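You operate a simulated robot arm through the tools that you are given. There is no shell and no other tool. Be economical: measure what you need, move in short steps, check, and stop when the job is done.

The job below is to be done with a simulated robot arm. You get a single attempt, and the scene is never put back.

JOB
Put the numbered jar from the top of the small steel table on the shelf under the grey bin. Then push the right table drawer shut. Then take the blue label and leave it in the white tray. Then take the teal cloth from the top of the sealer table and leave it on the shelf under the sink. Then put the clear jug from the top of the jar table in the sink bowl. Then open the sliding window, take the white filter and put it in the floor of the big white cabinet, then shut the window. The order counts. Set down upright: numbered jar, clear jug.

Only the result counts: the job must be done as asked and must still hold three seconds after the hand-in. Knocking over, shifting, dropping, spilling or breaking anything else fails it. Flat cloth is picked up by pressing the open fingertips on it (5 to 10 N) and closing them slowly along it; thin cloth reads only 2 to 8 mm in the jaws.

ROBOT AND FRAMES
A 6-joint arm with a two-finger gripper on a trunk, on a base that drives. Base frame: it is fixed to the floor where the robot stands at the start and does not move with it; the origin is under the middle of the robot, x ahead of it, y to its left, z up. Units: m, degrees, N and s.
Its first joint turns from -166.0 to 166.0 degrees. Places, roughly: blue label [-2, -1.5, 1]; clear jug (15x10x15 cm) [-1.2, -0.3, 0.9]; floor of the big white cabinet [-1.2, -1.6, 0.9]; numbered jar [0.5, 0.25, 0.75]; right table drawer [-2.3, -1.5, 0.8]; shelf under the grey bin (15x12 cm) [0.68, -3.32, 0.3]; shelf under the sink [-3.1, 2.3, 0.2]; sink bowl [-3.1, 2.3, 0.7]; sliding window [-0.9, -1.6, 1.1]; teal cloth (11x6x4 cm) [-1.8, -0.6, 0.9]; white filter (6x6x15 cm) [2.5, -3.1, 1.3]; white tray (17x24x5 cm) [2.2, -2.2, 0.2]. Payload 2.45 kg.
The TCP is the grasp point between the finger pads, 0.02 m short of the fingertips. In the tool frame z runs along the fingers and y along their closing line. The gripper opens to 0.14 m. The gripper's body begins 0.168 m behind the TCP.
Orientation is that of the tool frame in the base frame, as a unit quaternion [x, y, z, w]. With the fingers straight down and closing along the base's y, the tool's x points along the base's -x, its y along +y and its z along -z.

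CONTROLS
- The arm moves only by the tool drive_tool. Its argument "commands" is a list of rows, each a list of 7 numbers: the shift along the tool's x, y, z in units of 40 mm (1.0 is 40 mm), then the turn, a rotation vector about the tool's x, y, z in units of 4 degrees (1.0 is 4 degrees), then the closure, from 0 (fully open) to 1 (shut). In form: [[tx, ty, tz, ax, ay, az, gripper], ...]. A call has 1 to 8 rows; each row shifts and turns the commanded pose from where the row before left it, along the tool's axes as they then stand. A call with a number of a shift or a turn outside -1 to 1 is refused whole. A row lasts 0.2 s, in which the tool goes at most 0.05 m and 8.6 degrees; a call with a longer step from one row to the next is refused whole, and so is a gripper value outside its range. A pose out of reach is approached as far as the arm can. The call stops where the force on the tool passes 40 N (or 10 N more than at its start, if that is more) or the arm is blocked; 0.2 s more then pass. The fingers move at their own pace (about 0.045 m/s each) and stop on an object; they squeeze with about 37 N. The grip force told is the motor's: it shows also when the fingers shut on nothing. Time passes only in rows, and 0.2 s behind the last, so rows that do not move let the fingers close. It gives the time, the measured TCP pose, the force on the tool (base axes), the opening and the grip force at its end, in the units of the frame above (readings bear some noise), with the torque about the TCP (base axes, N m) and any sound that the robot's microphone picked up, and new pictures: "show" is both (left out), scene, wrist or none.
- Cameras (640 x 400 px; columns grow to the right, rows downward): "scene" is now at [-0.1814, 0.083, 1.1311]; the picture's right is [-1.00, -0.09, -0.00], its down [-0.05, 0.49, -0.87] and it looks along [0.08, -0.87, -0.49] (base axes); focal length 214 px, centre (320, 200). "wrist" rides on the gripper at [0.078, 0.011, -0.209] in the tool frame; the picture's right is [-0.14, 0.99, 0.00], its down [-0.92, -0.13, -0.37] and it looks along [-0.37, -0.05, 0.93] (tool axes); focal length 280 px, centre (320, 200). There is no depth. A picture from a camera that has moved, and an enlarged one, comes with that camera's place and axes in the base frame and with its lens.
- base_move(legs): drives the robot by 1 to 6 legs, each [ahead, left, turn to the left] in m, m and degrees, along the robot's own axes; the way and the turn of a leg run together, so that a leg with both is an arc; at most 1.5 m and 180 degrees a leg. The arm and the cameras ride along, it lands a little off, and it stops where it bumps. It gives what a move gives, and a new picture of the scene camera.
- pan_tilt(pan, tilt): turns the head with the scene camera to pan (to the left, within 143 degrees either way) and tilt (down, from -29 to 69), counted from straight ahead of the robot. It gives what a move gives, and a new picture of the scene camera.
- enlarge(camera, box): a new picture of the part [left, top, right, bottom] of that camera's present view, enlarged. No time passes.
- sign_off(): hands the job in; it is judged then, once.

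Work in short steps. Places have to be worked out from the pictures, the camera data and where the tool is seen: move nearer, look again, correct. Check each grasp and each placing, and mend what went wrong. You have 196 turns and 260 pictures in all, those below and enlarged ones among them. Open the gripper and draw the arm clear of the work before you hand the job in, unless the task says otherwise; then end with one line.

The tools are called as name(argument=value, ...) on one line, values as JSON. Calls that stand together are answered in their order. drive_tool: Moves the arm, as the interface text tells. Its arguments: {"type":"object","properties":{"commands":{"type":"array"},"show":{"type":"string","enum":["both","scene","wrist","none"]}},"required":["commands"]} The other tools are called the same way: base_move (legs) drives the base; pan_tilt (pan, tilt) turns the head that bears the scene camera; enlarge (camera, box) takes an enlarged picture of a part of a camera's view; sign_off () hands the job in.

At the start:

```text
clock: 0.0
position: [-0.5533, -0.2972, 1.0913]
tool_rot: [0.0, 1.0, -0.001, 0.0]
ft_force: [0.3, 0.8, 0.6]
moment: [-0.03, 0.04, -0.01]
width: 0.1401
finger_force: 0.0
robot x, y, heading: [0.0026, 0.0006, -0.0]
head pan, tilt: [-84.6, 29.4]
```

scene: 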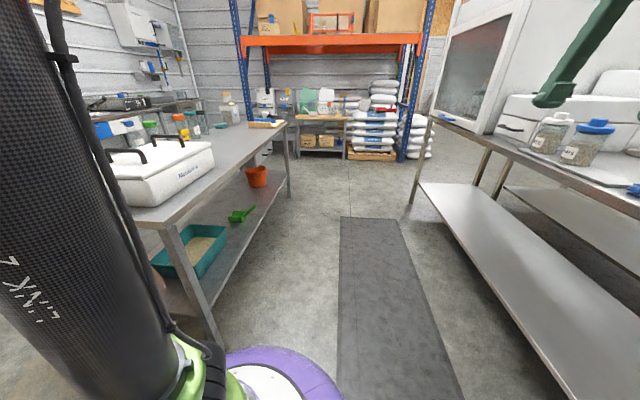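
wrist: 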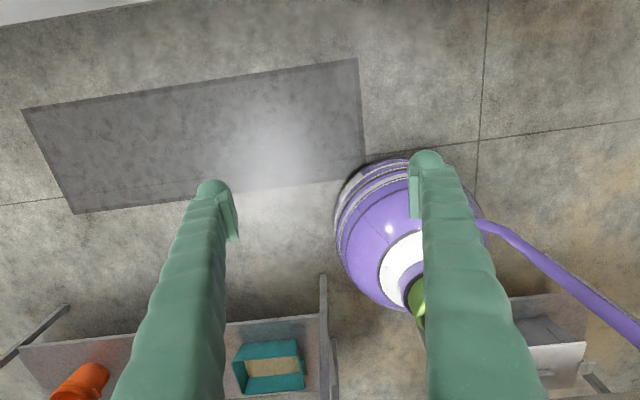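

The picture shows the aisle to the robot's right. I look ahead for the numbered jar on the small steel table.

pan_tilt(pan=20, tilt=30)

pan_tilt(pan=-50, tilt=20)

pan_tilt(pan=-130, tilt=20)

pan_tilt(pan=130, tilt=25)

```text
clock: 1.8
position: [-0.5529, -0.2961, 1.0909]
tool_rot: [0.0, 1.0, 0.0, 0.0]
ft_force: [0.0, -0.3, -0.1]
moment: [-0.02, 0.0, -0.01]
width: 0.1401
finger_force: 0.1
robot x, y, heading: [-0.0021, -0.0021, -0.3]
head pan, tilt: [20.0, 30.0]
camera scene: at [-0.1049, 0.2041, 1.1302], right [0.34, -0.94, 0.0], down [-0.47, -0.17, -0.87], along [0.81, 0.3, -0.5], focal length 214 px, centre (320, 200)
```

scene: 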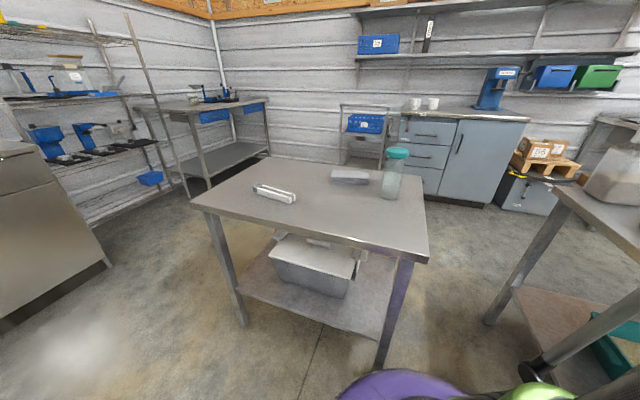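

```text
clock: 3.2
position: [-0.5524, -0.2958, 1.091]
tool_rot: [0.0, 1.0, 0.0, 0.0]
ft_force: [-0.5, -0.5, 0.0]
moment: [0.0, 0.03, -0.02]
width: 0.14
finger_force: 0.1
robot x, y, heading: [-0.0013, 0.0007, -0.0]
head pan, tilt: [-50.0, 20.0]
camera scene: at [-0.13, 0.102, 1.1463], right [-0.77, -0.64, 0.0], down [-0.22, 0.26, -0.94], along [0.6, -0.72, -0.34], focal length 214 px, centre (320, 200)
```

scene: 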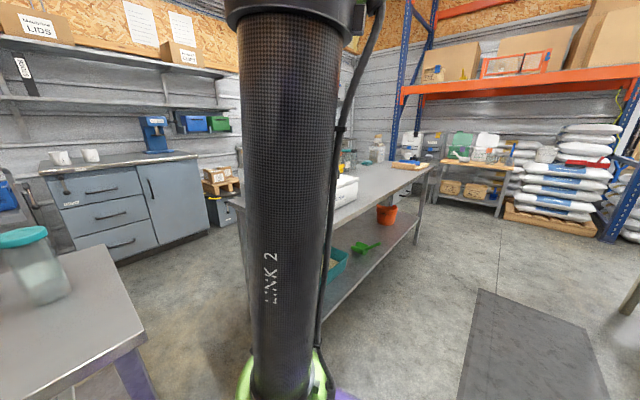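

```text
clock: 4.8
position: [-0.5522, -0.2957, 1.0916]
tool_rot: [0.001, 1.0, -0.001, 0.0]
ft_force: [0.6, -0.2, 0.6]
moment: [0.0, 0.04, 0.0]
width: 0.14
finger_force: 0.0
robot x, y, heading: [-0.0008, 0.0, -0.3]
head pan, tilt: [-130.0, 20.0]
camera scene: at [-0.2498, 0.1019, 1.1463], right [-0.77, 0.64, 0.0], down [0.22, 0.26, -0.94], along [-0.6, -0.72, -0.34], focal length 214 px, centre (320, 200)
```

scene: 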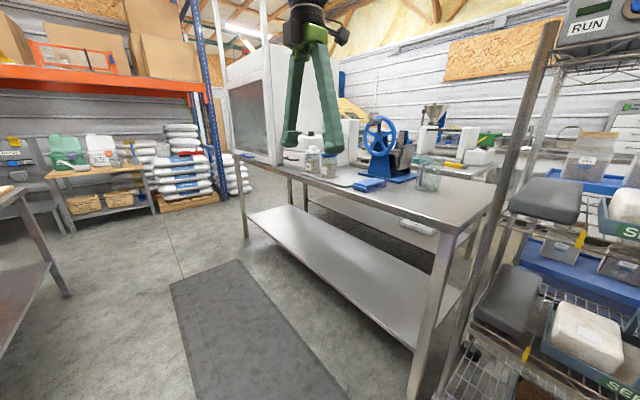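

```text
clock: 8.4
position: [-0.5533, -0.2954, 1.0906]
tool_rot: [0.0, 1.0, 0.0, 0.0]
ft_force: [-0.8, 0.2, -0.4]
moment: [-0.02, -0.02, 0.0]
width: 0.1399
finger_force: 0.1
robot x, y, heading: [-0.0008, 0.0013, -0.3]
head pan, tilt: [130.0, 25.0]
camera scene: at [-0.2491, 0.2439, 1.1382], right [0.77, 0.64, 0.0], down [0.27, -0.32, -0.91], along [-0.58, 0.69, -0.42], focal length 214 px, centre (320, 200)
```

scene: 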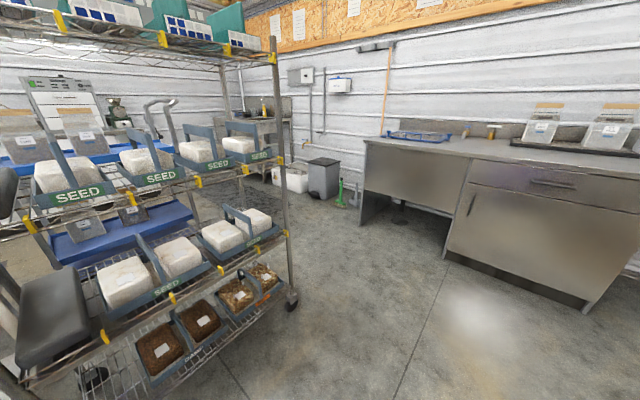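

The jar triangulates to about (0.46, 0.20) with the table top near z 0.82. Before choosing a grasp I look at the target shelf under the grey bin.

pan_tilt(pan=-90, tilt=15)

enlarge(camera="scene", box=[160, 60, 480, 260])

```text
clock: 11.6
position: [-0.5531, -0.2952, 1.0907]
tool_rot: [0.0, 1.0, 0.0, 0.0]
ft_force: [0.3, 0.4, 0.5]
moment: [0.04, 0.03, -0.01]
width: 0.14
finger_force: 0.0
robot x, y, heading: [-0.0028, -0.001, 0.2]
head pan, tilt: [-90.0, 15.0]
camera scene: at [-0.1899, 0.0798, 1.1544], right [-1.0, 0.0, 0.0], down [0.0, 0.26, -0.97], along [0.0, -0.97, -0.26], focal length 214 px, centre (320, 200)
```

scene: 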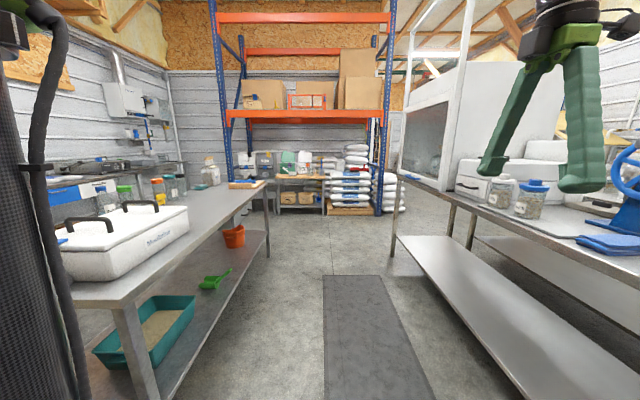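

```text
2.00 times, centred on (320, 160) of scene
camera zoom: at [-0.1899, 0.0798, 1.1544], right [-1.0, 0.0, 0.0], down [0.0, 0.26, -0.97], along [0.0, -0.97, -0.26], focal length 429 px, centre (320, 280)
```

zoom: 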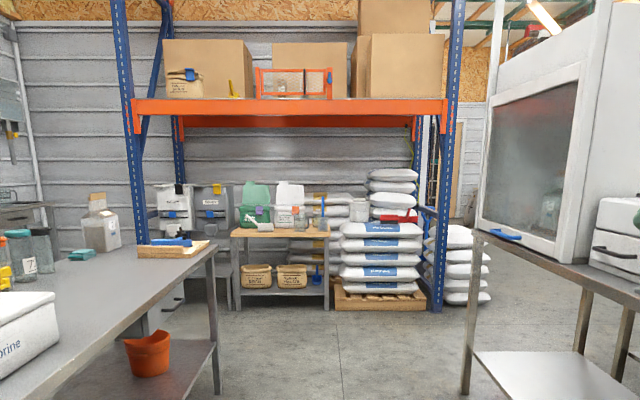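

The target is a small ledge under a dispenser bin, so the jar should be held from the side. I swing the arm to the robot's right side (azimuth −120°) so that the camera has a clear view of the work.

drive_tool(commands=[[-0.3, -0.59, 0, 0, 0, -1, 0], [-0.256, -0.61, 0, 0, 0, -1, 0], [-0.21, -0.63, 0, 0, 0, -1, 0], [-0.17, -0.64, 0, 0, 0, -1, 0], [-0.12, -0.65, 0, 0, 0, -1, 0], [-0.08, -0.66, 0, 0, 0, -1, 0], [-0.03, -0.66, 0, 0, 0, -1, 0], [0.015, -0.66, 0, 0, 0, -1, 0]], show="none")

drive_tool(commands=[[0.06, -0.66, 0, 0, 0, -1, 0], [0.11, -0.65, 0, 0, 0, -1, 0], [0.15, -0.64, 0, 0, 0, -1, 0], [0.19, -0.63, 0, 0, 0, -1, 0], [0.24, -0.61, 0, 0, 0, -1, 0], [0.28, -0.6, 0, 0, 0, -1, 0], [0.31, -0.58, 0, 0, 0, -1, 0]], show="none")

drive_tool(commands=[[0, 0, 0, 0, 1, 0, 0], [0, 0, 0, 0, 1, 0, 0], [0, 0, 0, 0, 1, 0, 0], [0, 0, 0, 0, 1, 0, 0], [0, 0, 0, 0, 1, 0, 0], [0, 0, 0, 0, 1, 0, 0], [0, 0, 0, 0, 1, 0, 0], [0, 0, 0, 0, 1, 0, 0]], show="both")

```text
clock: 13.3
position: [-0.4574, -0.4851, 1.0922]
tool_rot: [-0.276, 0.961, 0.001, 0.0]
ft_force: [-0.2, 0.9, -0.4]
moment: [-0.04, 0.0, 0.03]
width: 0.1401
finger_force: 0.0
robot x, y, heading: [0.002, -0.0013, 0.0]
head pan, tilt: [-90.0, 15.0]
```

```text
clock: 14.9
position: [-0.3106, -0.6773, 1.091]
tool_rot: [-0.469, 0.883, 0.004, -0.004]
ft_force: [-0.6, -0.5, -0.6]
moment: [0.01, 0.0, -0.02]
width: 0.1401
finger_force: 0.1
out of reach, approached as far as the arm can: row 4, 5, 6, 7
robot x, y, heading: [-0.0022, 0.0024, 0.2]
head pan, tilt: [-90.0, 15.0]
```

```text
clock: 16.8
position: [-0.3112, -0.677, 1.0912]
tool_rot: [-0.452, 0.848, -0.125, -0.246]
ft_force: [-0.2, -0.3, 1.3]
moment: [0.02, 0.02, 0.01]
width: 0.1401
finger_force: 0.0
robot x, y, heading: [0.0006, -0.001, 0.2]
head pan, tilt: [-90.0, 15.0]
camera scene: at [-0.1899, 0.0797, 1.1544], right [-1.0, 0.0, 0.0], down [0.0, 0.26, -0.97], along [0.0, -0.97, -0.26], focal length 214 px, centre (320, 200)
camera wrist: at [-0.294, -0.636, 1.3098], right [-0.76, 0.65, -0.06], down [0.65, 0.74, -0.18], along [-0.07, -0.18, -0.98], focal length 280 px, centre (320, 200)
```

scene: 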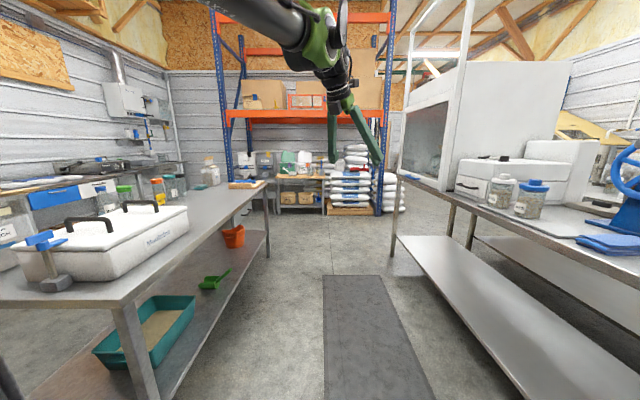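
wrist: 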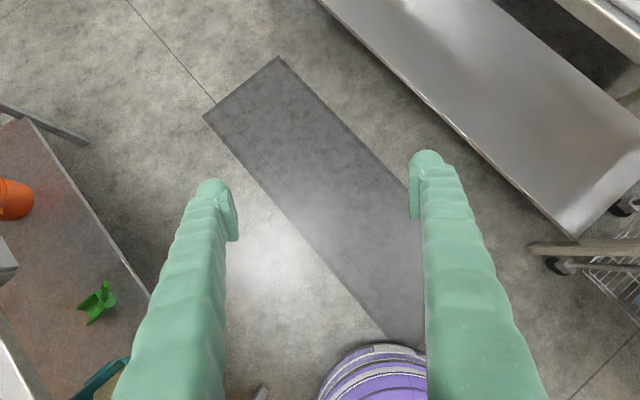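

Pitching works. I pitch the tool on to horizontal and lower it a bit.

drive_tool(commands=[[0, 0, 0, 0, 1, 0, 0], [0, 0, 0, 0, 1, 0, 0], [0, 0, 0, 0, 1, 0, 0], [0, 0, 0, 0, 1, 0, 0], [0, 0, 0, 0, 1, 0, 0], [0, 0, 0, 0, 1, 0, 0], [0, 0, 0, 0, 1, 0, 0], [0, 0, 0, 0, 1, 0, 0]], show="none")

drive_tool(commands=[[0, 0, 0, 0, 1, 0, 0], [0, 0, 0, 0, 1, 0, 0], [0, 0, 0, 0, 1, 0, 0], [0, 0, 0, 0, 1, 0, 0], [0, 0, 0, 0, 1, 0, 0], [0, 0, 0, 0, 1, 0, 0], [0, 0, 0, 0, 0.5, 0, 0]], show="both")

```text
clock: 18.6
position: [-0.3124, -0.6781, 1.0914]
tool_rot: [-0.4, 0.748, -0.245, -0.47]
ft_force: [-0.1, 0.0, 0.3]
moment: [0.01, -0.05, 0.02]
width: 0.1399
finger_force: 0.0
robot x, y, heading: [-0.0002, 0.0007, -0.0]
head pan, tilt: [-90.0, 15.0]
```

```text
clock: 20.1
position: [-0.3107, -0.6775, 1.0918]
tool_rot: [0.335, -0.622, 0.329, 0.627]
ft_force: [-0.5, -1.1, 0.4]
moment: [0.0, -0.03, 0.05]
width: 0.14
finger_force: 0.1
robot x, y, heading: [-0.0004, -0.0011, 0.1]
head pan, tilt: [-90.0, 15.0]
camera scene: at [-0.1898, 0.0799, 1.1544], right [-1.0, 0.0, 0.0], down [0.0, 0.26, -0.97], along [0.0, -0.97, -0.26], focal length 214 px, centre (320, 200)
camera wrist: at [-0.2027, -0.4993, 1.1687], right [-0.82, 0.55, -0.13], down [0.3, 0.24, -0.92], along [-0.48, -0.8, -0.36], focal length 280 px, centre (320, 200)
```

scene: 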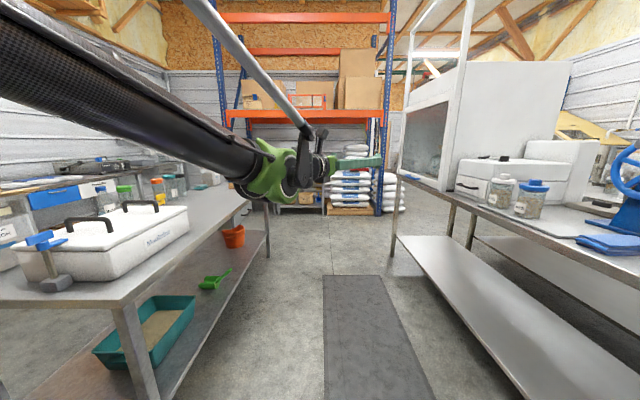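
wrist: 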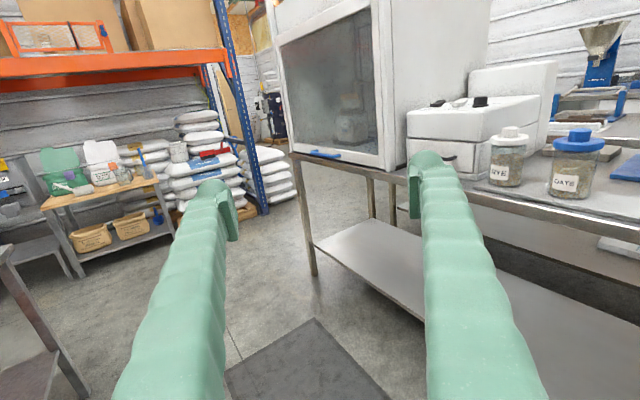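

Tool is horizontal at azimuth −124°. I raise it for clearance, back the robot to about (−0.5, 0.08) and turn so the tool points at +x toward the jar.

drive_tool(commands=[[1, 0, 0, 0, 0, 0, 0], [1, 0, 0, 0, 0, 0, 0]], show="none")

base_move(legs=[[-0.5, 0.08, 0], [0, 0, 124]])

drive_tool(commands=[[-1, 0, 0, 0, 0, 0, 0]], show="both")

```text
clock: 20.8
position: [-0.3089, -0.6777, 1.1723]
tool_rot: [0.335, -0.622, 0.329, 0.626]
ft_force: [-0.2, -0.1, 0.5]
moment: [0.04, -0.01, 0.01]
width: 0.1401
finger_force: 0.0
robot x, y, heading: [0.0048, 0.0037, 0.3]
head pan, tilt: [-90.0, 15.0]
```

```text
clock: 28.8
position: [0.24, 0.1927, 1.1712]
tool_rot: [0.707, 0.0, 0.708, 0.007]
ft_force: [-0.9, -0.2, 0.0]
moment: [-0.02, -0.01, 0.01]
width: 0.1402
finger_force: 0.0
robot x, y, heading: [-0.4939, 0.0786, 123.1]
head pan, tilt: [-90.0, 15.0]
camera scene: at [-0.4608, -0.1252, 1.1544], right [0.55, -0.84, 0.0], down [-0.22, -0.14, -0.97], along [0.81, 0.53, -0.26], focal length 214 px, centre (320, 200)
```

scene: 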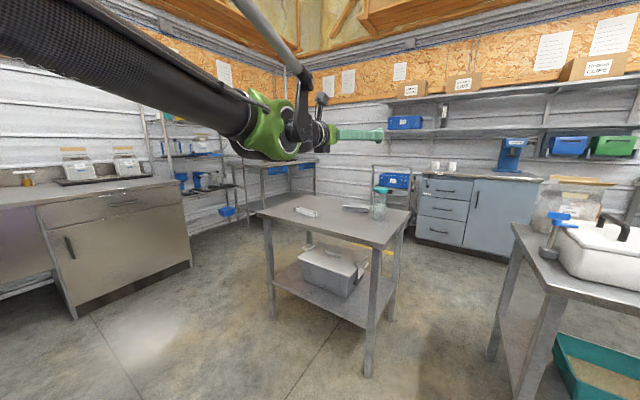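

```text
clock: 29.2
position: [0.2392, 0.1933, 1.1309]
tool_rot: [0.707, -0.001, 0.707, 0.008]
ft_force: [-0.1, -0.6, -0.3]
moment: [0.0, -0.02, -0.02]
width: 0.1401
finger_force: 0.0
robot x, y, heading: [-0.5001, 0.0809, 123.1]
head pan, tilt: [-90.0, 15.0]
camera scene: at [-0.4608, -0.1252, 1.1544], right [0.55, -0.84, 0.0], down [-0.22, -0.14, -0.97], along [0.81, 0.53, -0.26], focal length 214 px, centre (320, 200)
camera wrist: at [0.0292, 0.1849, 1.208], right [-0.01, -0.99, -0.13], down [-0.37, 0.12, -0.92], along [0.93, 0.04, -0.36], focal length 280 px, centre (320, 200)
```

scene: 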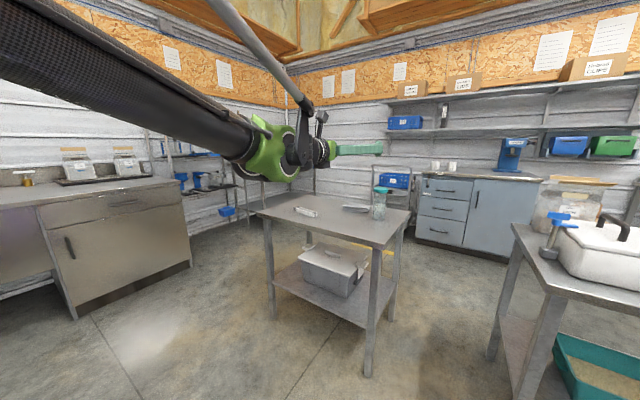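
wrist: 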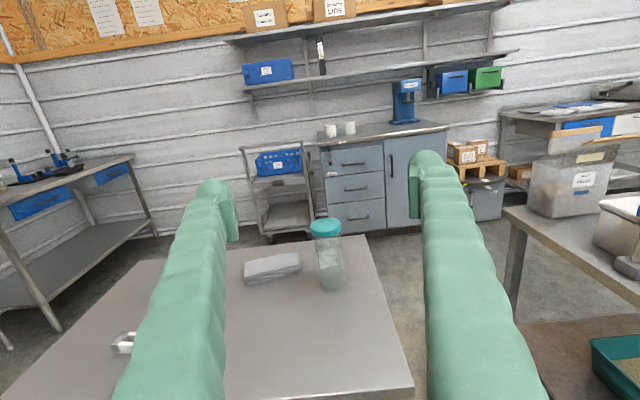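

Triangulated from both cameras, the jar stands at about (0.645, 0.21), z 0.735–0.92, and the table's front edge is near x 0.35. I lower the tool to z ≈0.83 and then drive 0.28 m toward it.

drive_tool(commands=[[-1, 0, 0, 0, 0, 0, 0], [-1, 0, 0, 0, 0, 0, 0], [-1, 0, 0, 0, 0, 0, 0], [-1, 0, 0, 0, 0, 0, 0], [-1, 0, 0, 0, 0, 0, 0], [-1, 0, 0, 0, 0, 0, 0], [-1, 0, 0, 0, 0, 0, 0], [-0.5, 0, 0, 0, 0, 0, 0]], show="both")

```text
clock: 31.0
position: [0.2381, 0.1898, 0.8305]
tool_rot: [0.707, -0.001, 0.707, 0.008]
ft_force: [-0.8, -0.2, 0.1]
moment: [-0.04, 0.0, 0.01]
width: 0.1399
finger_force: 0.0
robot x, y, heading: [-0.499, 0.0807, 123.2]
head pan, tilt: [-90.0, 15.0]
camera scene: at [-0.4608, -0.1252, 1.1544], right [0.55, -0.84, 0.0], down [-0.22, -0.14, -0.97], along [0.81, 0.53, -0.26], focal length 214 px, centre (320, 200)
camera wrist: at [0.0292, 0.1817, 0.9079], right [-0.01, -0.99, -0.13], down [-0.37, 0.12, -0.92], along [0.93, 0.04, -0.36], focal length 280 px, centre (320, 200)
```

scene: 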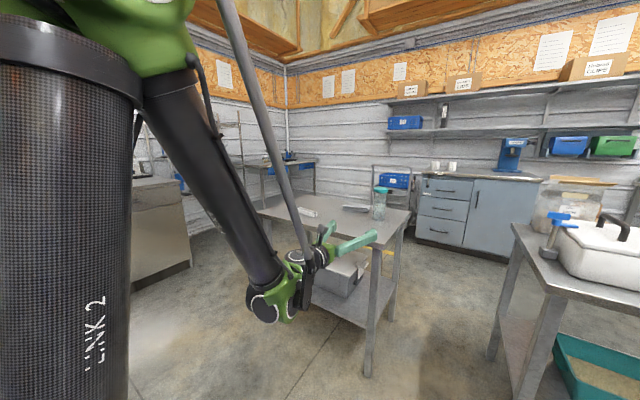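
wrist: 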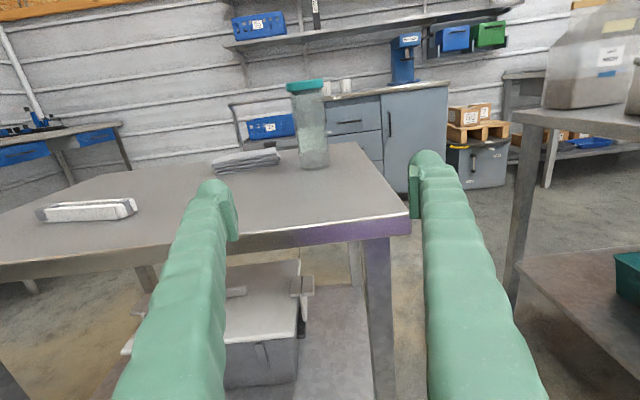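

The wrist sits level with the tool, well clear. The jar still computes to x≈0.62–0.65, y≈0.21. I drive forward 0.27 m with a small y correction.

base_move(legs=[[-0.131, -0.237, 0]])

drive_tool(commands=[[0, 0, 0, 0, 0, 0, 0]], show="wrist")

```text
clock: 33.0
position: [0.5112, 0.2125, 0.8296]
tool_rot: [0.707, 0.001, 0.708, 0.008]
ft_force: [-0.5, 0.9, -0.6]
moment: [-0.02, -0.01, -0.01]
width: 0.14
finger_force: 0.1
robot x, y, heading: [-0.2256, 0.0998, 123.3]
head pan, tilt: [-90.0, 15.0]
camera scene: at [-0.1888, -0.1038, 1.1544], right [0.55, -0.84, 0.0], down [-0.22, -0.14, -0.97], along [0.81, 0.53, -0.26], focal length 214 px, centre (320, 200)
```

scene: 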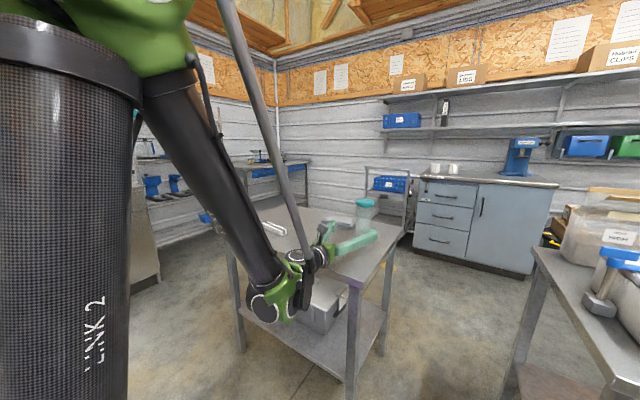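

```text
clock: 33.4
position: [0.5112, 0.2123, 0.8306]
tool_rot: [0.707, 0.0, 0.708, 0.008]
ft_force: [-0.3, -1.5, 0.7]
moment: [0.01, 0.0, -0.01]
width: 0.1402
finger_force: 0.1
robot x, y, heading: [-0.2237, 0.1051, 123.6]
head pan, tilt: [-90.0, 15.0]
camera wrist: at [0.301, 0.2038, 0.9083], right [-0.01, -0.99, -0.13], down [-0.37, 0.12, -0.92], along [0.93, 0.04, -0.36], focal length 280 px, centre (320, 200)
```

wrist: 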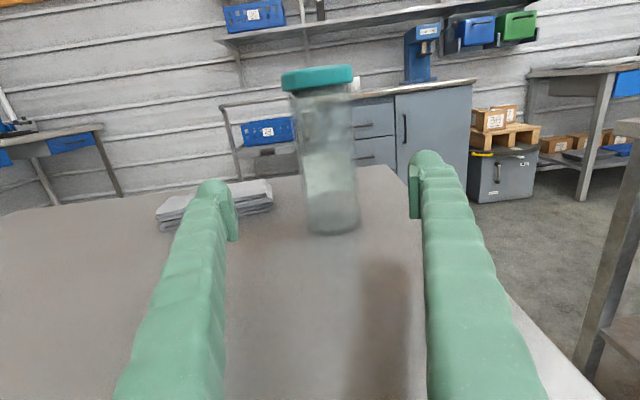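

The jar's centre now computes to (0.60, 0.206), a lid of about 7.4 cm. I shift 6 mm right, advance 0.085 m and look before closing.

drive_tool(commands=[[0, 0.16, 0.7, 0, 0, 0, 0], [0, 0, 0.7, 0, 0, 0, 0], [0, 0, 0.7, 0, 0, 0, 0]], show="wrist")

```text
clock: 34.1
position: [0.5952, 0.2059, 0.8311]
tool_rot: [0.707, 0.0, 0.708, 0.009]
ft_force: [-1.4, -0.5, 0.1]
moment: [0.0, 0.03, 0.04]
width: 0.1398
finger_force: 0.0
robot x, y, heading: [-0.2213, 0.1024, 123.2]
head pan, tilt: [-90.0, 15.0]
camera wrist: at [0.3855, 0.197, 0.9084], right [-0.01, -0.99, -0.13], down [-0.37, 0.12, -0.92], along [0.93, 0.04, -0.36], focal length 280 px, centre (320, 200)
```

wrist: 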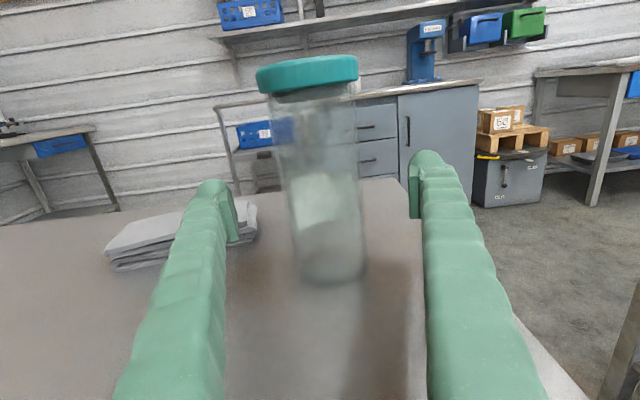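

The jar fits at about x 0.603. I advance 8 mm more and close.

drive_tool(commands=[[0, 0, 0.2, 0, 0, 0, 0], [0, 0, 0, 0, 0, 0, 0.5], [0, 0, 0, 0, 0, 0, 1], [0, 0, 0, 0, 0, 0, 1], [0, 0, 0, 0, 0, 0, 1], [0, 0, 0, 0, 0, 0, 1]], show="wrist")

```text
clock: 35.5
position: [0.6036, 0.2054, 0.8292]
tool_rot: [0.707, 0.0, 0.708, 0.007]
ft_force: [0.7, 0.0, 1.1]
moment: [0.11, -0.06, -0.03]
width: 0.0628
finger_force: 21.5
robot x, y, heading: [-0.2234, 0.1036, 123.4]
head pan, tilt: [-90.0, 15.0]
camera wrist: at [0.3932, 0.1965, 0.9087], right [-0.01, -0.99, -0.13], down [-0.37, 0.12, -0.92], along [0.93, 0.04, -0.36], focal length 280 px, centre (320, 200)
```

wrist: 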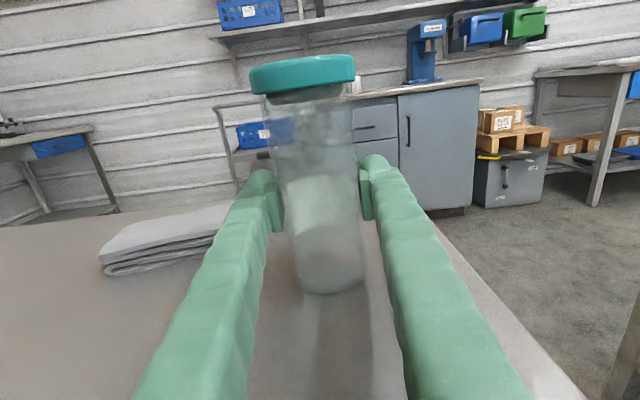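

The jar is gripped (6.3 cm). I lift it straight up, then retract it toward the robot.

drive_tool(commands=[[1, 0, 0, 0, 0, 0, 1], [1, 0, 0, 0, 0, 0, 1], [1, 0, 0, 0, 0, 0, 1], [1, 0, 0, 0, 0, 0, 1], [1, 0, 0, 0, 0, 0, 1], [1, 0, 0, 0, 0, 0, 1], [1, 0, 0, 0, 0, 0, 1], [1, 0, 0, 0, 0, 0, 1]], show="none")

drive_tool(commands=[[0, 0, -1, 0, 0, 0, 1], [0, 0, -1, 0, 0, 0, 1], [0, 0, -1, 0, 0, 0, 1], [0, 0, -1, 0, 0, 0, 1], [0, 0, -1, 0, 0, 0, 1]], show="both")

```text
clock: 37.4
position: [0.6014, 0.2086, 1.1492]
tool_rot: [0.707, -0.001, 0.707, 0.008]
ft_force: [0.1, -0.5, -2.1]
moment: [0.01, -0.03, -0.01]
width: 0.0621
finger_force: 37.2
robot x, y, heading: [-0.2238, 0.1043, 123.4]
head pan, tilt: [-90.0, 15.0]
```

```text
clock: 38.5
position: [0.4038, 0.2109, 1.1499]
tool_rot: [0.707, -0.001, 0.707, 0.008]
ft_force: [0.0, -1.2, -2.2]
moment: [-0.01, -0.02, -0.01]
width: 0.0622
finger_force: 36.5
robot x, y, heading: [-0.2269, 0.0992, 123.4]
head pan, tilt: [-90.0, 15.0]
camera scene: at [-0.1886, -0.1037, 1.1544], right [0.55, -0.84, 0.0], down [-0.22, -0.14, -0.97], along [0.81, 0.53, -0.26], focal length 214 px, centre (320, 200)
camera wrist: at [0.1933, 0.2027, 1.2279], right [-0.01, -0.99, -0.13], down [-0.37, 0.12, -0.92], along [0.93, 0.04, -0.36], focal length 280 px, centre (320, 200)
```

scene: 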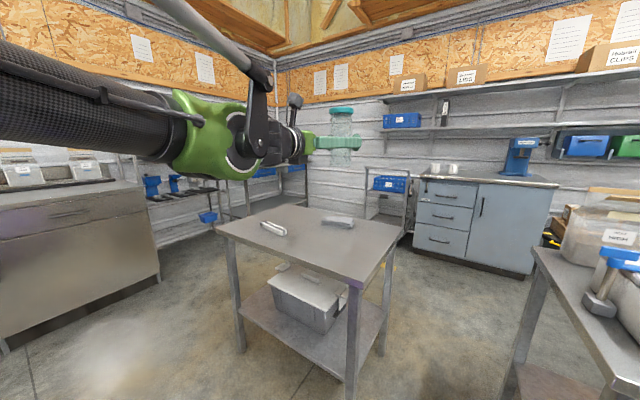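
wrist: 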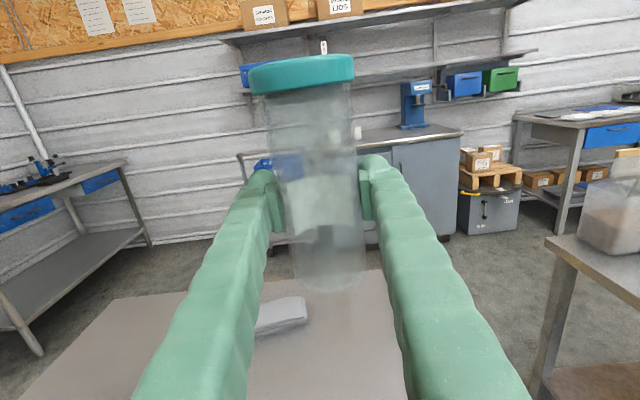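

The jar hangs securely (2 N). Next I back off, turn the tool to face −y and drive down the aisle, which is clear between x ≈ −1.0 and 0.28.

base_move(legs=[[0.11, 0.167, 0], [0, 0, -89], [-0.728, -1.199, 0], [-0.44, -0.911, 0]])

```text
clock: 55.4
position: [-0.0546, -2.9239, 1.1504]
tool_rot: [0.505, -0.494, 0.5, 0.501]
ft_force: [0.4, 0.5, -0.9]
moment: [0.01, 0.0, 0.03]
width: 0.0623
finger_force: 37.2
robot x, y, heading: [-0.1816, -2.3021, 34.7]
head pan, tilt: [-90.0, 15.0]
camera scene: at [-0.3817, -2.3409, 1.1544], right [-0.82, -0.57, 0.0], down [-0.15, 0.21, -0.97], along [0.55, -0.79, -0.26], focal length 214 px, centre (320, 200)
```

scene: 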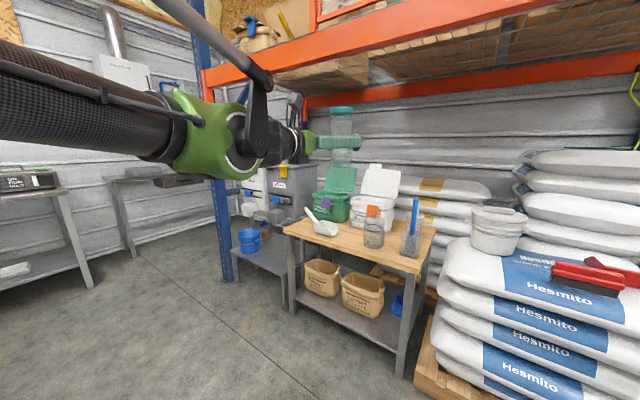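

The ledge with the two bins lies to the left of the wooden table. I shift in +x to line up with it.

base_move(legs=[[0.609, -0.421, 0]])

drive_tool(commands=[[0, 0, 0, 0, 0, 0, 1]], show="wrist")

pan_tilt(pan=-110, tilt=35)

```text
clock: 59.4
position: [0.6878, -2.9221, 1.1496]
tool_rot: [0.506, -0.494, 0.502, 0.499]
ft_force: [0.4, 0.3, -1.8]
moment: [-0.03, 0.0, 0.0]
width: 0.062
finger_force: 37.2
robot x, y, heading: [0.5591, -2.2976, 34.8]
head pan, tilt: [-90.0, 15.0]
camera scene: at [0.3601, -2.3387, 1.1544], right [-0.82, -0.57, 0.0], down [-0.15, 0.21, -0.97], along [0.55, -0.79, -0.26], focal length 214 px, centre (320, 200)
```

scene: 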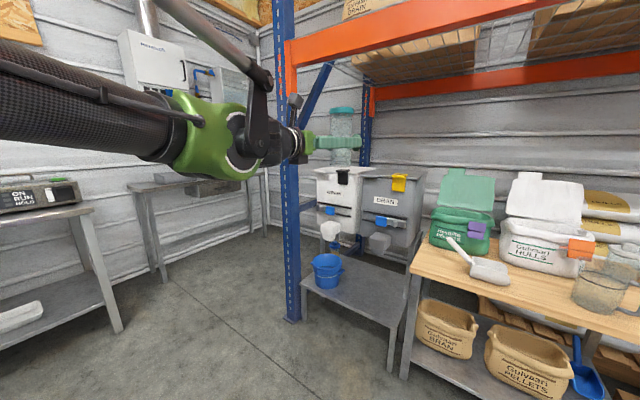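

```text
clock: 59.8
position: [0.6867, -2.9217, 1.1491]
tool_rot: [0.505, -0.494, 0.501, 0.5]
ft_force: [0.4, 0.8, -1.6]
moment: [0.03, 0.01, 0.01]
width: 0.062
finger_force: 36.7
robot x, y, heading: [0.5621, -2.294, 34.7]
head pan, tilt: [-90.0, 15.0]
camera wrist: at [0.6736, -2.7136, 1.2278], right [-0.99, -0.01, -0.13], down [0.11, 0.37, -0.92], along [0.06, -0.93, -0.36], focal length 280 px, centre (320, 200)
```

wrist: 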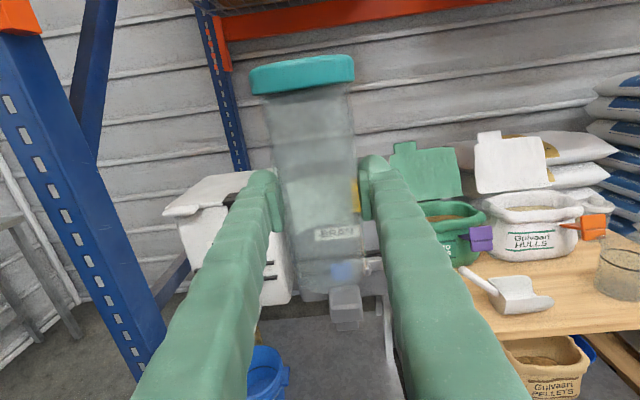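

```text
clock: 60.6
position: [0.6866, -2.9229, 1.1492]
tool_rot: [0.505, -0.495, 0.501, 0.5]
ft_force: [-0.4, 0.4, -1.5]
moment: [-0.05, 0.01, -0.01]
width: 0.062
finger_force: 37.4
robot x, y, heading: [0.5607, -2.2977, 34.7]
head pan, tilt: [-110.0, 35.0]
camera scene: at [0.3293, -2.3471, 1.1225], right [-0.97, -0.26, 0.0], down [-0.15, 0.55, -0.82], along [0.21, -0.79, -0.57], focal length 214 px, centre (320, 200)
```

scene: 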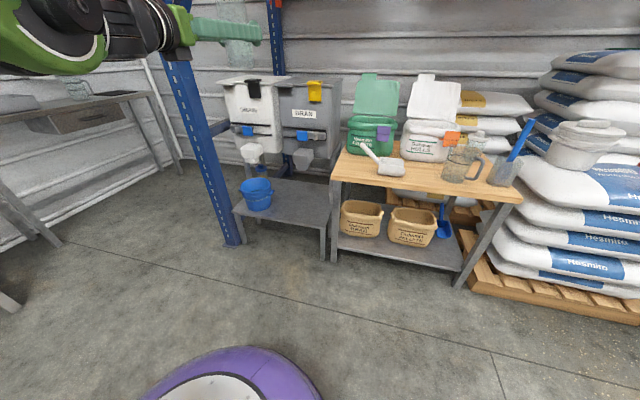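

The ledge is at z≈0.27, front edge y≈−3.25, with the grey bin's spout at (0.68, −3.32, 0.67). The tool is at x 0.687, so I lower it in front of the ledge.

drive_tool(commands=[[-1, 0, 0, 0, 0, 0, 1], [-1, 0, 0, 0, 0, 0, 1], [-1, 0, 0, 0, 0, 0, 1], [-1, 0, 0, 0, 0, 0, 1], [-1, 0, 0, 0, 0, 0, 1], [-1, 0, 0, 0, 0, 0, 1], [-1, 0, 0, 0, 0, 0, 1], [-1, 0, 0, 0, 0, 0, 1]], show="none")

drive_tool(commands=[[-1, 0, 0, 0, 0, 0, 1], [-1, 0, 0, 0, 0, 0, 1], [-1, 0, 0, 0, 0, 0, 1], [-1, 0, 0, 0, 0, 0, 1], [-1, 0, 0, 0, 0, 0, 1], [-1, 0, 0, 0, 0, 0, 1], [-1, 0, 0, 0, 0, 0, 1], [-1, 0, 0, 0, 0, 0, 1]], show="both")

```text
clock: 62.4
position: [0.6835, -2.9217, 0.8286]
tool_rot: [0.506, -0.494, 0.501, 0.5]
ft_force: [-0.1, 0.0, -2.0]
moment: [0.0, 0.01, 0.01]
width: 0.0622
finger_force: 36.4
robot x, y, heading: [0.5622, -2.293, 34.5]
head pan, tilt: [-110.0, 35.0]
```

```text
clock: 64.2
position: [0.6955, -2.9726, 0.7771]
tool_rot: [0.506, -0.495, 0.499, 0.5]
ft_force: [0.5, 0.9, -3.2]
moment: [0.0, -0.02, -0.01]
width: 0.0618
finger_force: 36.9
out of reach, approached as far as the arm can: row 2, 3, 4, 5, 6, 7, 8
robot x, y, heading: [0.5619, -2.2959, 34.7]
head pan, tilt: [-110.0, 35.0]
camera scene: at [0.3293, -2.3473, 1.1224], right [-0.97, -0.25, 0.0], down [-0.15, 0.55, -0.82], along [0.21, -0.79, -0.57], focal length 214 px, centre (320, 200)
camera wrist: at [0.6817, -2.7638, 0.8561], right [-0.99, -0.01, -0.13], down [0.11, 0.37, -0.92], along [0.06, -0.93, -0.37], focal length 280 px, centre (320, 200)
```

scene: 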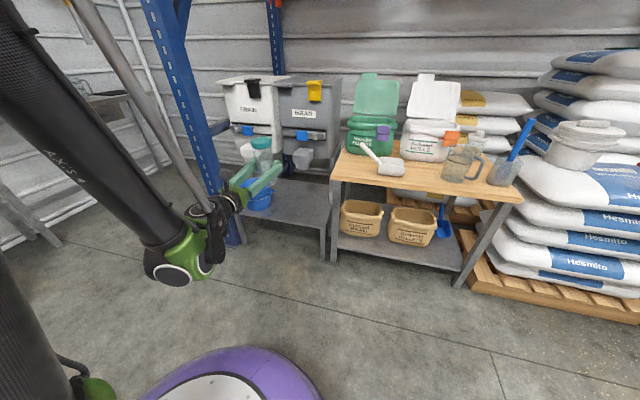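
wrist: 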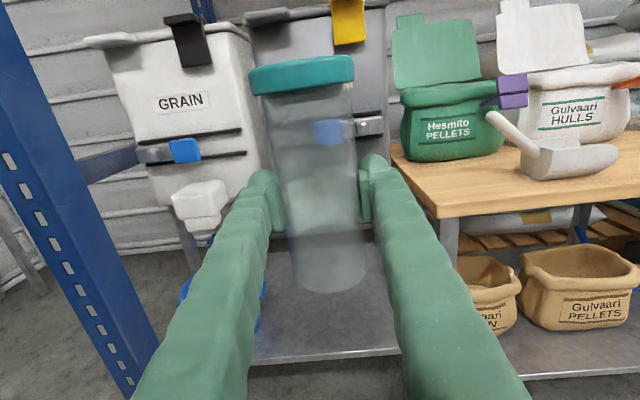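

The arm cannot fold in this close at low height. I extend 0.12 m toward the ledge and go on down.

drive_tool(commands=[[0, 0, 1, 0, 0, 0, 1], [0, 0, 1, 0, 0, 0, 1], [0, 0, 1, 0, 0, 0, 1], [-1, 0, 0, 0, 0, 0, 1], [-1, 0, 0, 0, 0, 0, 1], [-1, 0, 0, 0, 0, 0, 1], [-1, 0, 0, 0, 0, 0, 1], [-1, 0, 0, 0, 0, 0, 1]], show="scene")

```text
clock: 66.0
position: [0.7087, -3.159, 0.6794]
tool_rot: [0.506, -0.495, 0.5, 0.499]
ft_force: [0.1, 0.0, -2.6]
moment: [-0.02, 0.03, -0.02]
width: 0.0616
finger_force: 37.0
out of reach, approached as far as the arm can: row 5, 6, 7, 8
robot x, y, heading: [0.5655, -2.2983, 34.5]
head pan, tilt: [-110.0, 35.0]
camera scene: at [0.3293, -2.3473, 1.1224], right [-0.97, -0.25, 0.0], down [-0.15, 0.55, -0.82], along [0.21, -0.79, -0.57], focal length 214 px, centre (320, 200)
```

scene: 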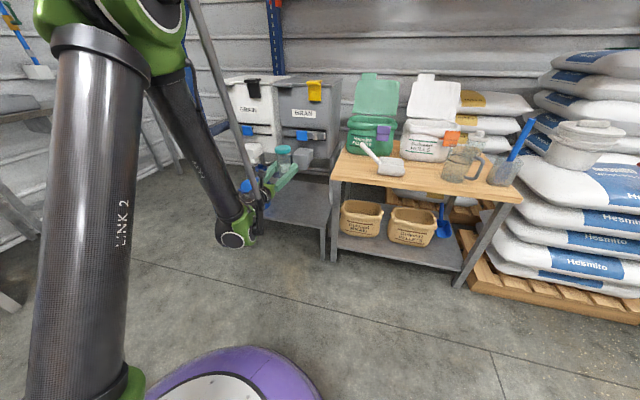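

The reachable low zone lies farther out. I raise and retract, then move to a more distant standpoint with open floor where I can test low reach at a larger radius.

drive_tool(commands=[[1, 0, 0, 0, 0, 0, 1], [1, 0, 0, 0, 0, 0, 1], [1, 0, 0, 0, 0, 0, 1], [1, 0, 0, 0, 0, 0, 1], [0, 0, -1, 0, 0, 0, 1], [0, 0, -1, 0, 0, 0, 1], [0, 0, -1, 0, 0, 0, 1], [0, 0, -1, 0, 0, 0, 1]], show="none")

base_move(legs=[[-0.559, 0.36, 0], [0, 0, 31], [0.27, 0.125, 0]])

drive_tool(commands=[[0, 0, 1, 0, 0, 0, 1], [0, 0, 1, 0, 0, 0, 1], [0, 0, 1, 0, 0, 0, 1], [0, 0, 1, 0, 0, 0, 1], [0, 0, 1, 0, 0, 0, 1], [0, 0, 1, 0, 0, 0, 1], [0, 0, 1, 0, 0, 0, 1], [0, 0, 1, 0, 0, 0, 1]], show="none")

drive_tool(commands=[[-1, 0, 0, 0, 0, 0, 1], [-1, 0, 0, 0, 0, 0, 1], [-1, 0, 0, 0, 0, 0, 1], [-1, 0, 0, 0, 0, 0, 1], [-1, 0, 0, 0, 0, 0, 1], [-1, 0, 0, 0, 0, 0, 1], [-1, 0, 0, 0, 0, 0, 1], [-1, 0, 0, 0, 0, 0, 1]], show="scene")

```text
clock: 67.8
position: [0.7104, -3.0007, 0.84]
tool_rot: [0.506, -0.494, 0.501, 0.499]
ft_force: [-0.8, 0.6, -2.1]
moment: [0.0, 0.01, -0.01]
width: 0.062
finger_force: 36.8
robot x, y, heading: [0.5611, -2.2963, 34.4]
head pan, tilt: [-110.0, 35.0]
```

```text
clock: 74.7
position: [0.3799, -2.5476, 0.8396]
tool_rot: [0.618, -0.343, 0.615, 0.351]
ft_force: [0.3, 0.5, -1.9]
moment: [0.02, 0.0, -0.01]
width: 0.0619
finger_force: 36.7
robot x, y, heading: [-0.1073, -2.0161, 65.5]
head pan, tilt: [-110.0, 35.0]
camera scene: at [-0.2821, -2.1821, 1.1224], right [-0.7, -0.71, 0.0], down [-0.41, 0.4, -0.82], along [0.58, -0.57, -0.57], focal length 214 px, centre (320, 200)
```

scene: 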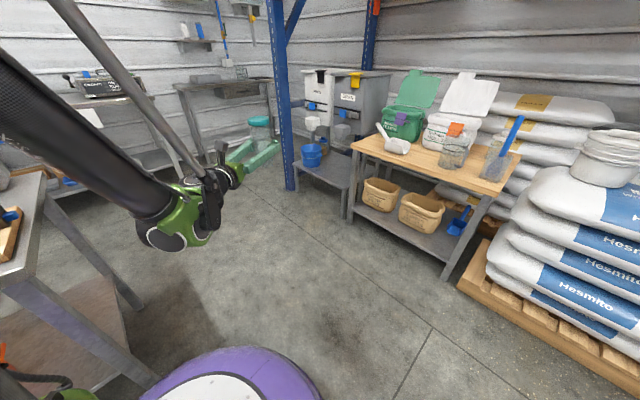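

```text
clock: 76.5
position: [0.5493, -2.8201, 0.8402]
tool_rot: [0.619, -0.342, 0.615, 0.349]
ft_force: [-0.8, -0.2, -2.2]
moment: [0.03, 0.01, 0.01]
width: 0.0619
finger_force: 36.6
robot x, y, heading: [-0.1108, -2.016, 65.6]
head pan, tilt: [-110.0, 35.0]
```

```text
clock: 78.3
position: [0.5463, -2.8217, 0.52]
tool_rot: [0.619, -0.341, 0.616, 0.348]
ft_force: [-0.4, 0.0, -2.1]
moment: [-0.02, -0.01, 0.01]
width: 0.0618
finger_force: 36.7
robot x, y, heading: [-0.1062, -2.0187, 65.6]
head pan, tilt: [-110.0, 35.0]
camera scene: at [-0.2819, -2.1823, 1.1224], right [-0.7, -0.71, 0.0], down [-0.41, 0.4, -0.82], along [0.58, -0.57, -0.57], focal length 214 px, centre (320, 200)
```

scene: 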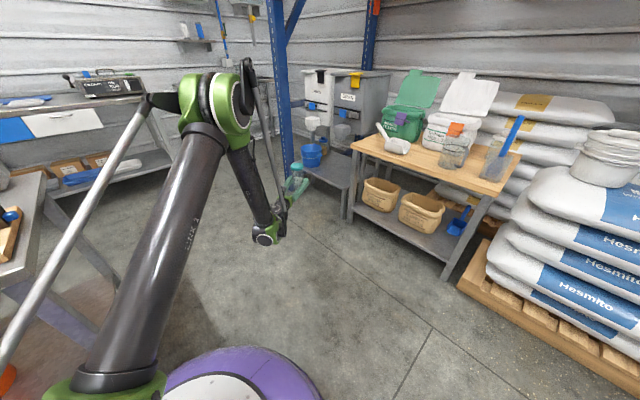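

At radius 1.04 the low reach works. I lower on to z≈0.40.

drive_tool(commands=[[-1, 0, 0, 0, 0, 0, 1], [-1, 0, 0, 0, 0, 0, 1], [-1, 0, 0, 0, 0, 0, 1]], show="both")

```text
clock: 79.1
position: [0.565, -2.8473, 0.4132]
tool_rot: [0.619, -0.341, 0.616, 0.348]
ft_force: [0.3, -0.2, -2.8]
moment: [0.0, 0.0, 0.0]
width: 0.0615
finger_force: 37.3
out of reach, approached as far as the arm can: row 1, 2, 3
robot x, y, heading: [-0.1062, -2.014, 65.4]
head pan, tilt: [-110.0, 35.0]
camera scene: at [-0.2819, -2.1823, 1.1224], right [-0.7, -0.71, 0.0], down [-0.41, 0.4, -0.82], along [0.58, -0.57, -0.57], focal length 214 px, centre (320, 200)
camera wrist: at [0.446, -2.6762, 0.4909], right [-0.85, -0.52, -0.13], down [-0.09, 0.38, -0.92], along [0.53, -0.77, -0.36], focal length 280 px, centre (320, 200)
```

scene: 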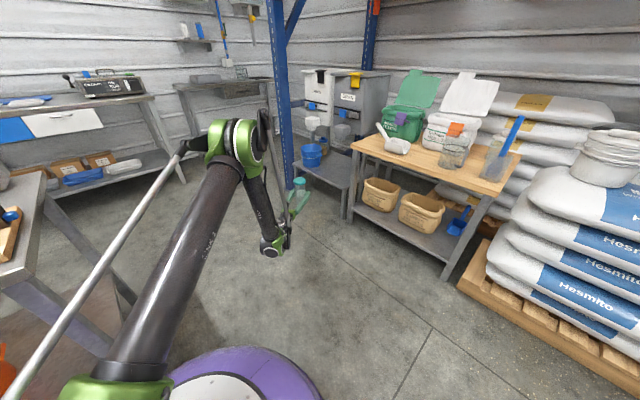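
wrist: 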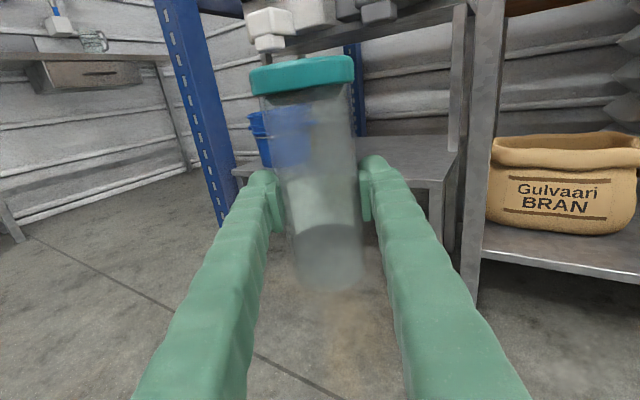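

Shelf corner triangulates to (0.556, −3.27), z≈0.27; jar bottom is at about 0.32. I turn to a −70° approach and drive to about 12 cm short of the goal.

base_move(legs=[[0, 0, -11.7], [-0.045, -0.35, 0]])

drive_tool(commands=[[0, 0, 0, 0, 0, 0, 1]], show="wrist")

```text
clock: 82.1
position: [0.6355, -3.2133, 0.4128]
tool_rot: [0.58, -0.404, 0.576, 0.411]
ft_force: [0.2, -1.0, -3.0]
moment: [0.01, 0.0, 0.01]
width: 0.0621
finger_force: 37.0
robot x, y, heading: [0.1455, -2.261, 53.6]
head pan, tilt: [-110.0, 35.0]
camera scene: at [-0.0552, -2.387, 1.1224], right [-0.83, -0.55, 0.0], down [-0.32, 0.48, -0.82], along [0.45, -0.68, -0.57], focal length 214 px, centre (320, 200)
```

scene: 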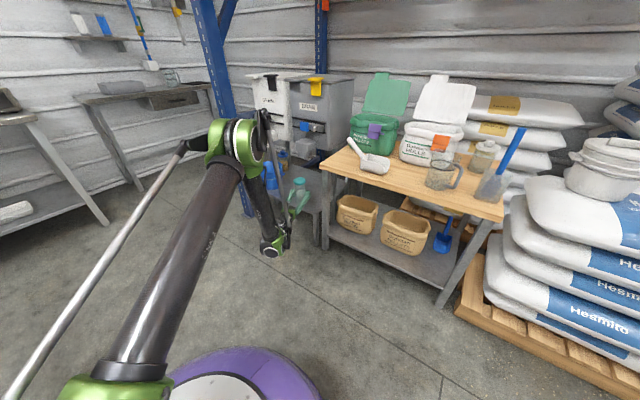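

```text
clock: 82.5
position: [0.6348, -3.2149, 0.4135]
tool_rot: [0.579, -0.405, 0.576, 0.411]
ft_force: [0.1, 0.1, -1.9]
moment: [-0.01, -0.02, -0.01]
width: 0.0617
finger_force: 37.1
robot x, y, heading: [0.1461, -2.2604, 53.6]
head pan, tilt: [-110.0, 35.0]
camera wrist: at [0.5545, -3.0209, 0.4911], right [-0.93, -0.33, -0.13], down [-0.01, 0.39, -0.92], along [0.36, -0.86, -0.36], focal length 280 px, centre (320, 200)
```

wrist: 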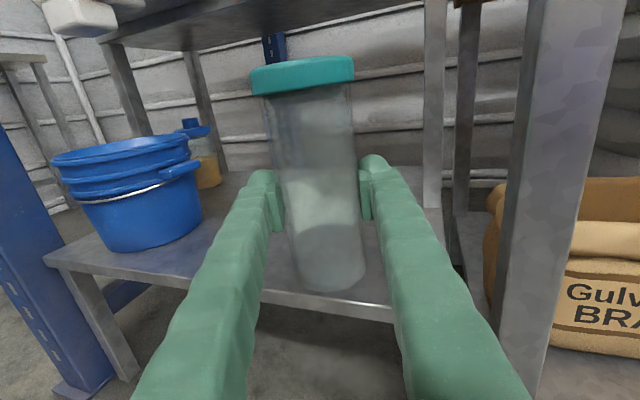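

The bucket is well to the left, and there is an upper deck at about z 0.53 over the shelf. I advance 0.112 m, dipping 1.5 cm for clearance at the top.

drive_tool(commands=[[-0.1, 0, 0.7, 0, 0, 0, 1], [-0.2, 0, 0.7, 0, 0, 0, 1], [-0.1, 0, 0.7, 0, 0, 0, 1], [0, 0, 0.7, 0, 0, 0, 1]], show="wrist")

```text
clock: 83.5
position: [0.6716, -3.3195, 0.3978]
tool_rot: [0.58, -0.405, 0.576, 0.41]
ft_force: [0.5, -0.3, -2.1]
moment: [0.0, 0.02, 0.02]
width: 0.0619
finger_force: 37.2
robot x, y, heading: [0.1528, -2.2622, 53.5]
head pan, tilt: [-110.0, 35.0]
camera wrist: at [0.5917, -3.1264, 0.4749], right [-0.93, -0.33, -0.13], down [-0.01, 0.39, -0.92], along [0.36, -0.86, -0.36], focal length 280 px, centre (320, 200)
```

wrist: 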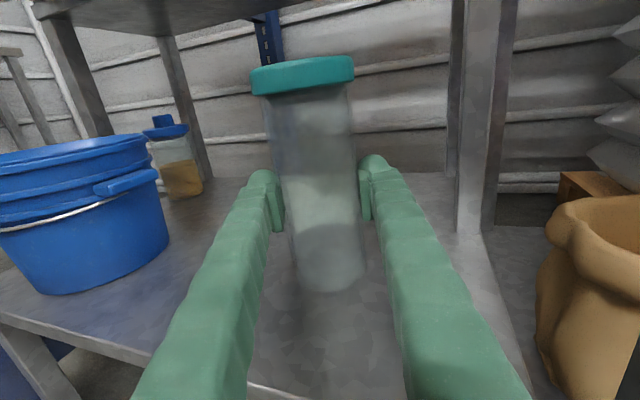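

The jar is over the shelf at (0.672, −3.32). I lower gently until it makes contact.

drive_tool(commands=[[-0.2, 0, 0, 0, 0, 0, 1], [-0.2, 0, 0, 0, 0, 0, 1], [-0.1, 0, 0, 0, 0, 0, 1]], show="none")

drive_tool(commands=[[-0.1, 0, 0, 0, 0, 0, 1], [-0.1, 0, 0, 0, 0, 0, 1]], show="wrist")

```text
clock: 84.3
position: [0.6728, -3.3188, 0.3766]
tool_rot: [0.58, -0.404, 0.575, 0.411]
ft_force: [-0.4, 0.1, -2.6]
moment: [0.01, 0.02, 0.01]
width: 0.0616
finger_force: 36.5
robot x, y, heading: [0.1475, -2.2602, 53.5]
head pan, tilt: [-110.0, 35.0]
```

```text
clock: 84.9
position: [0.6725, -3.3185, 0.3704]
tool_rot: [0.579, -0.404, 0.576, 0.412]
ft_force: [0.7, -1.8, 24.0]
moment: [0.32, -0.76, -0.08]
width: 0.0616
finger_force: 37.0
robot x, y, heading: [0.1472, -2.2647, 53.6]
head pan, tilt: [-110.0, 35.0]
camera wrist: at [0.5914, -3.1261, 0.4492], right [-0.93, -0.33, -0.13], down [-0.01, 0.39, -0.92], along [0.36, -0.86, -0.36], focal length 280 px, centre (320, 200)
```

wrist: 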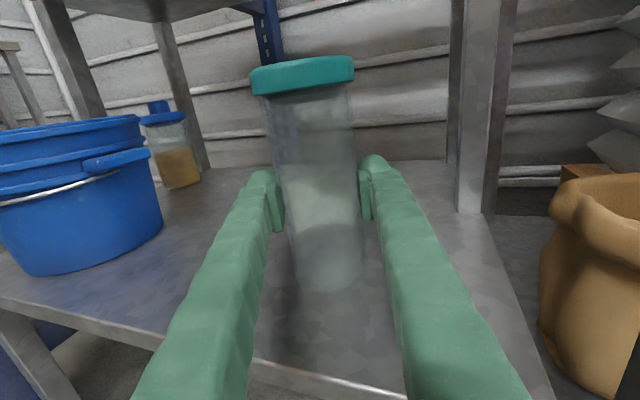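

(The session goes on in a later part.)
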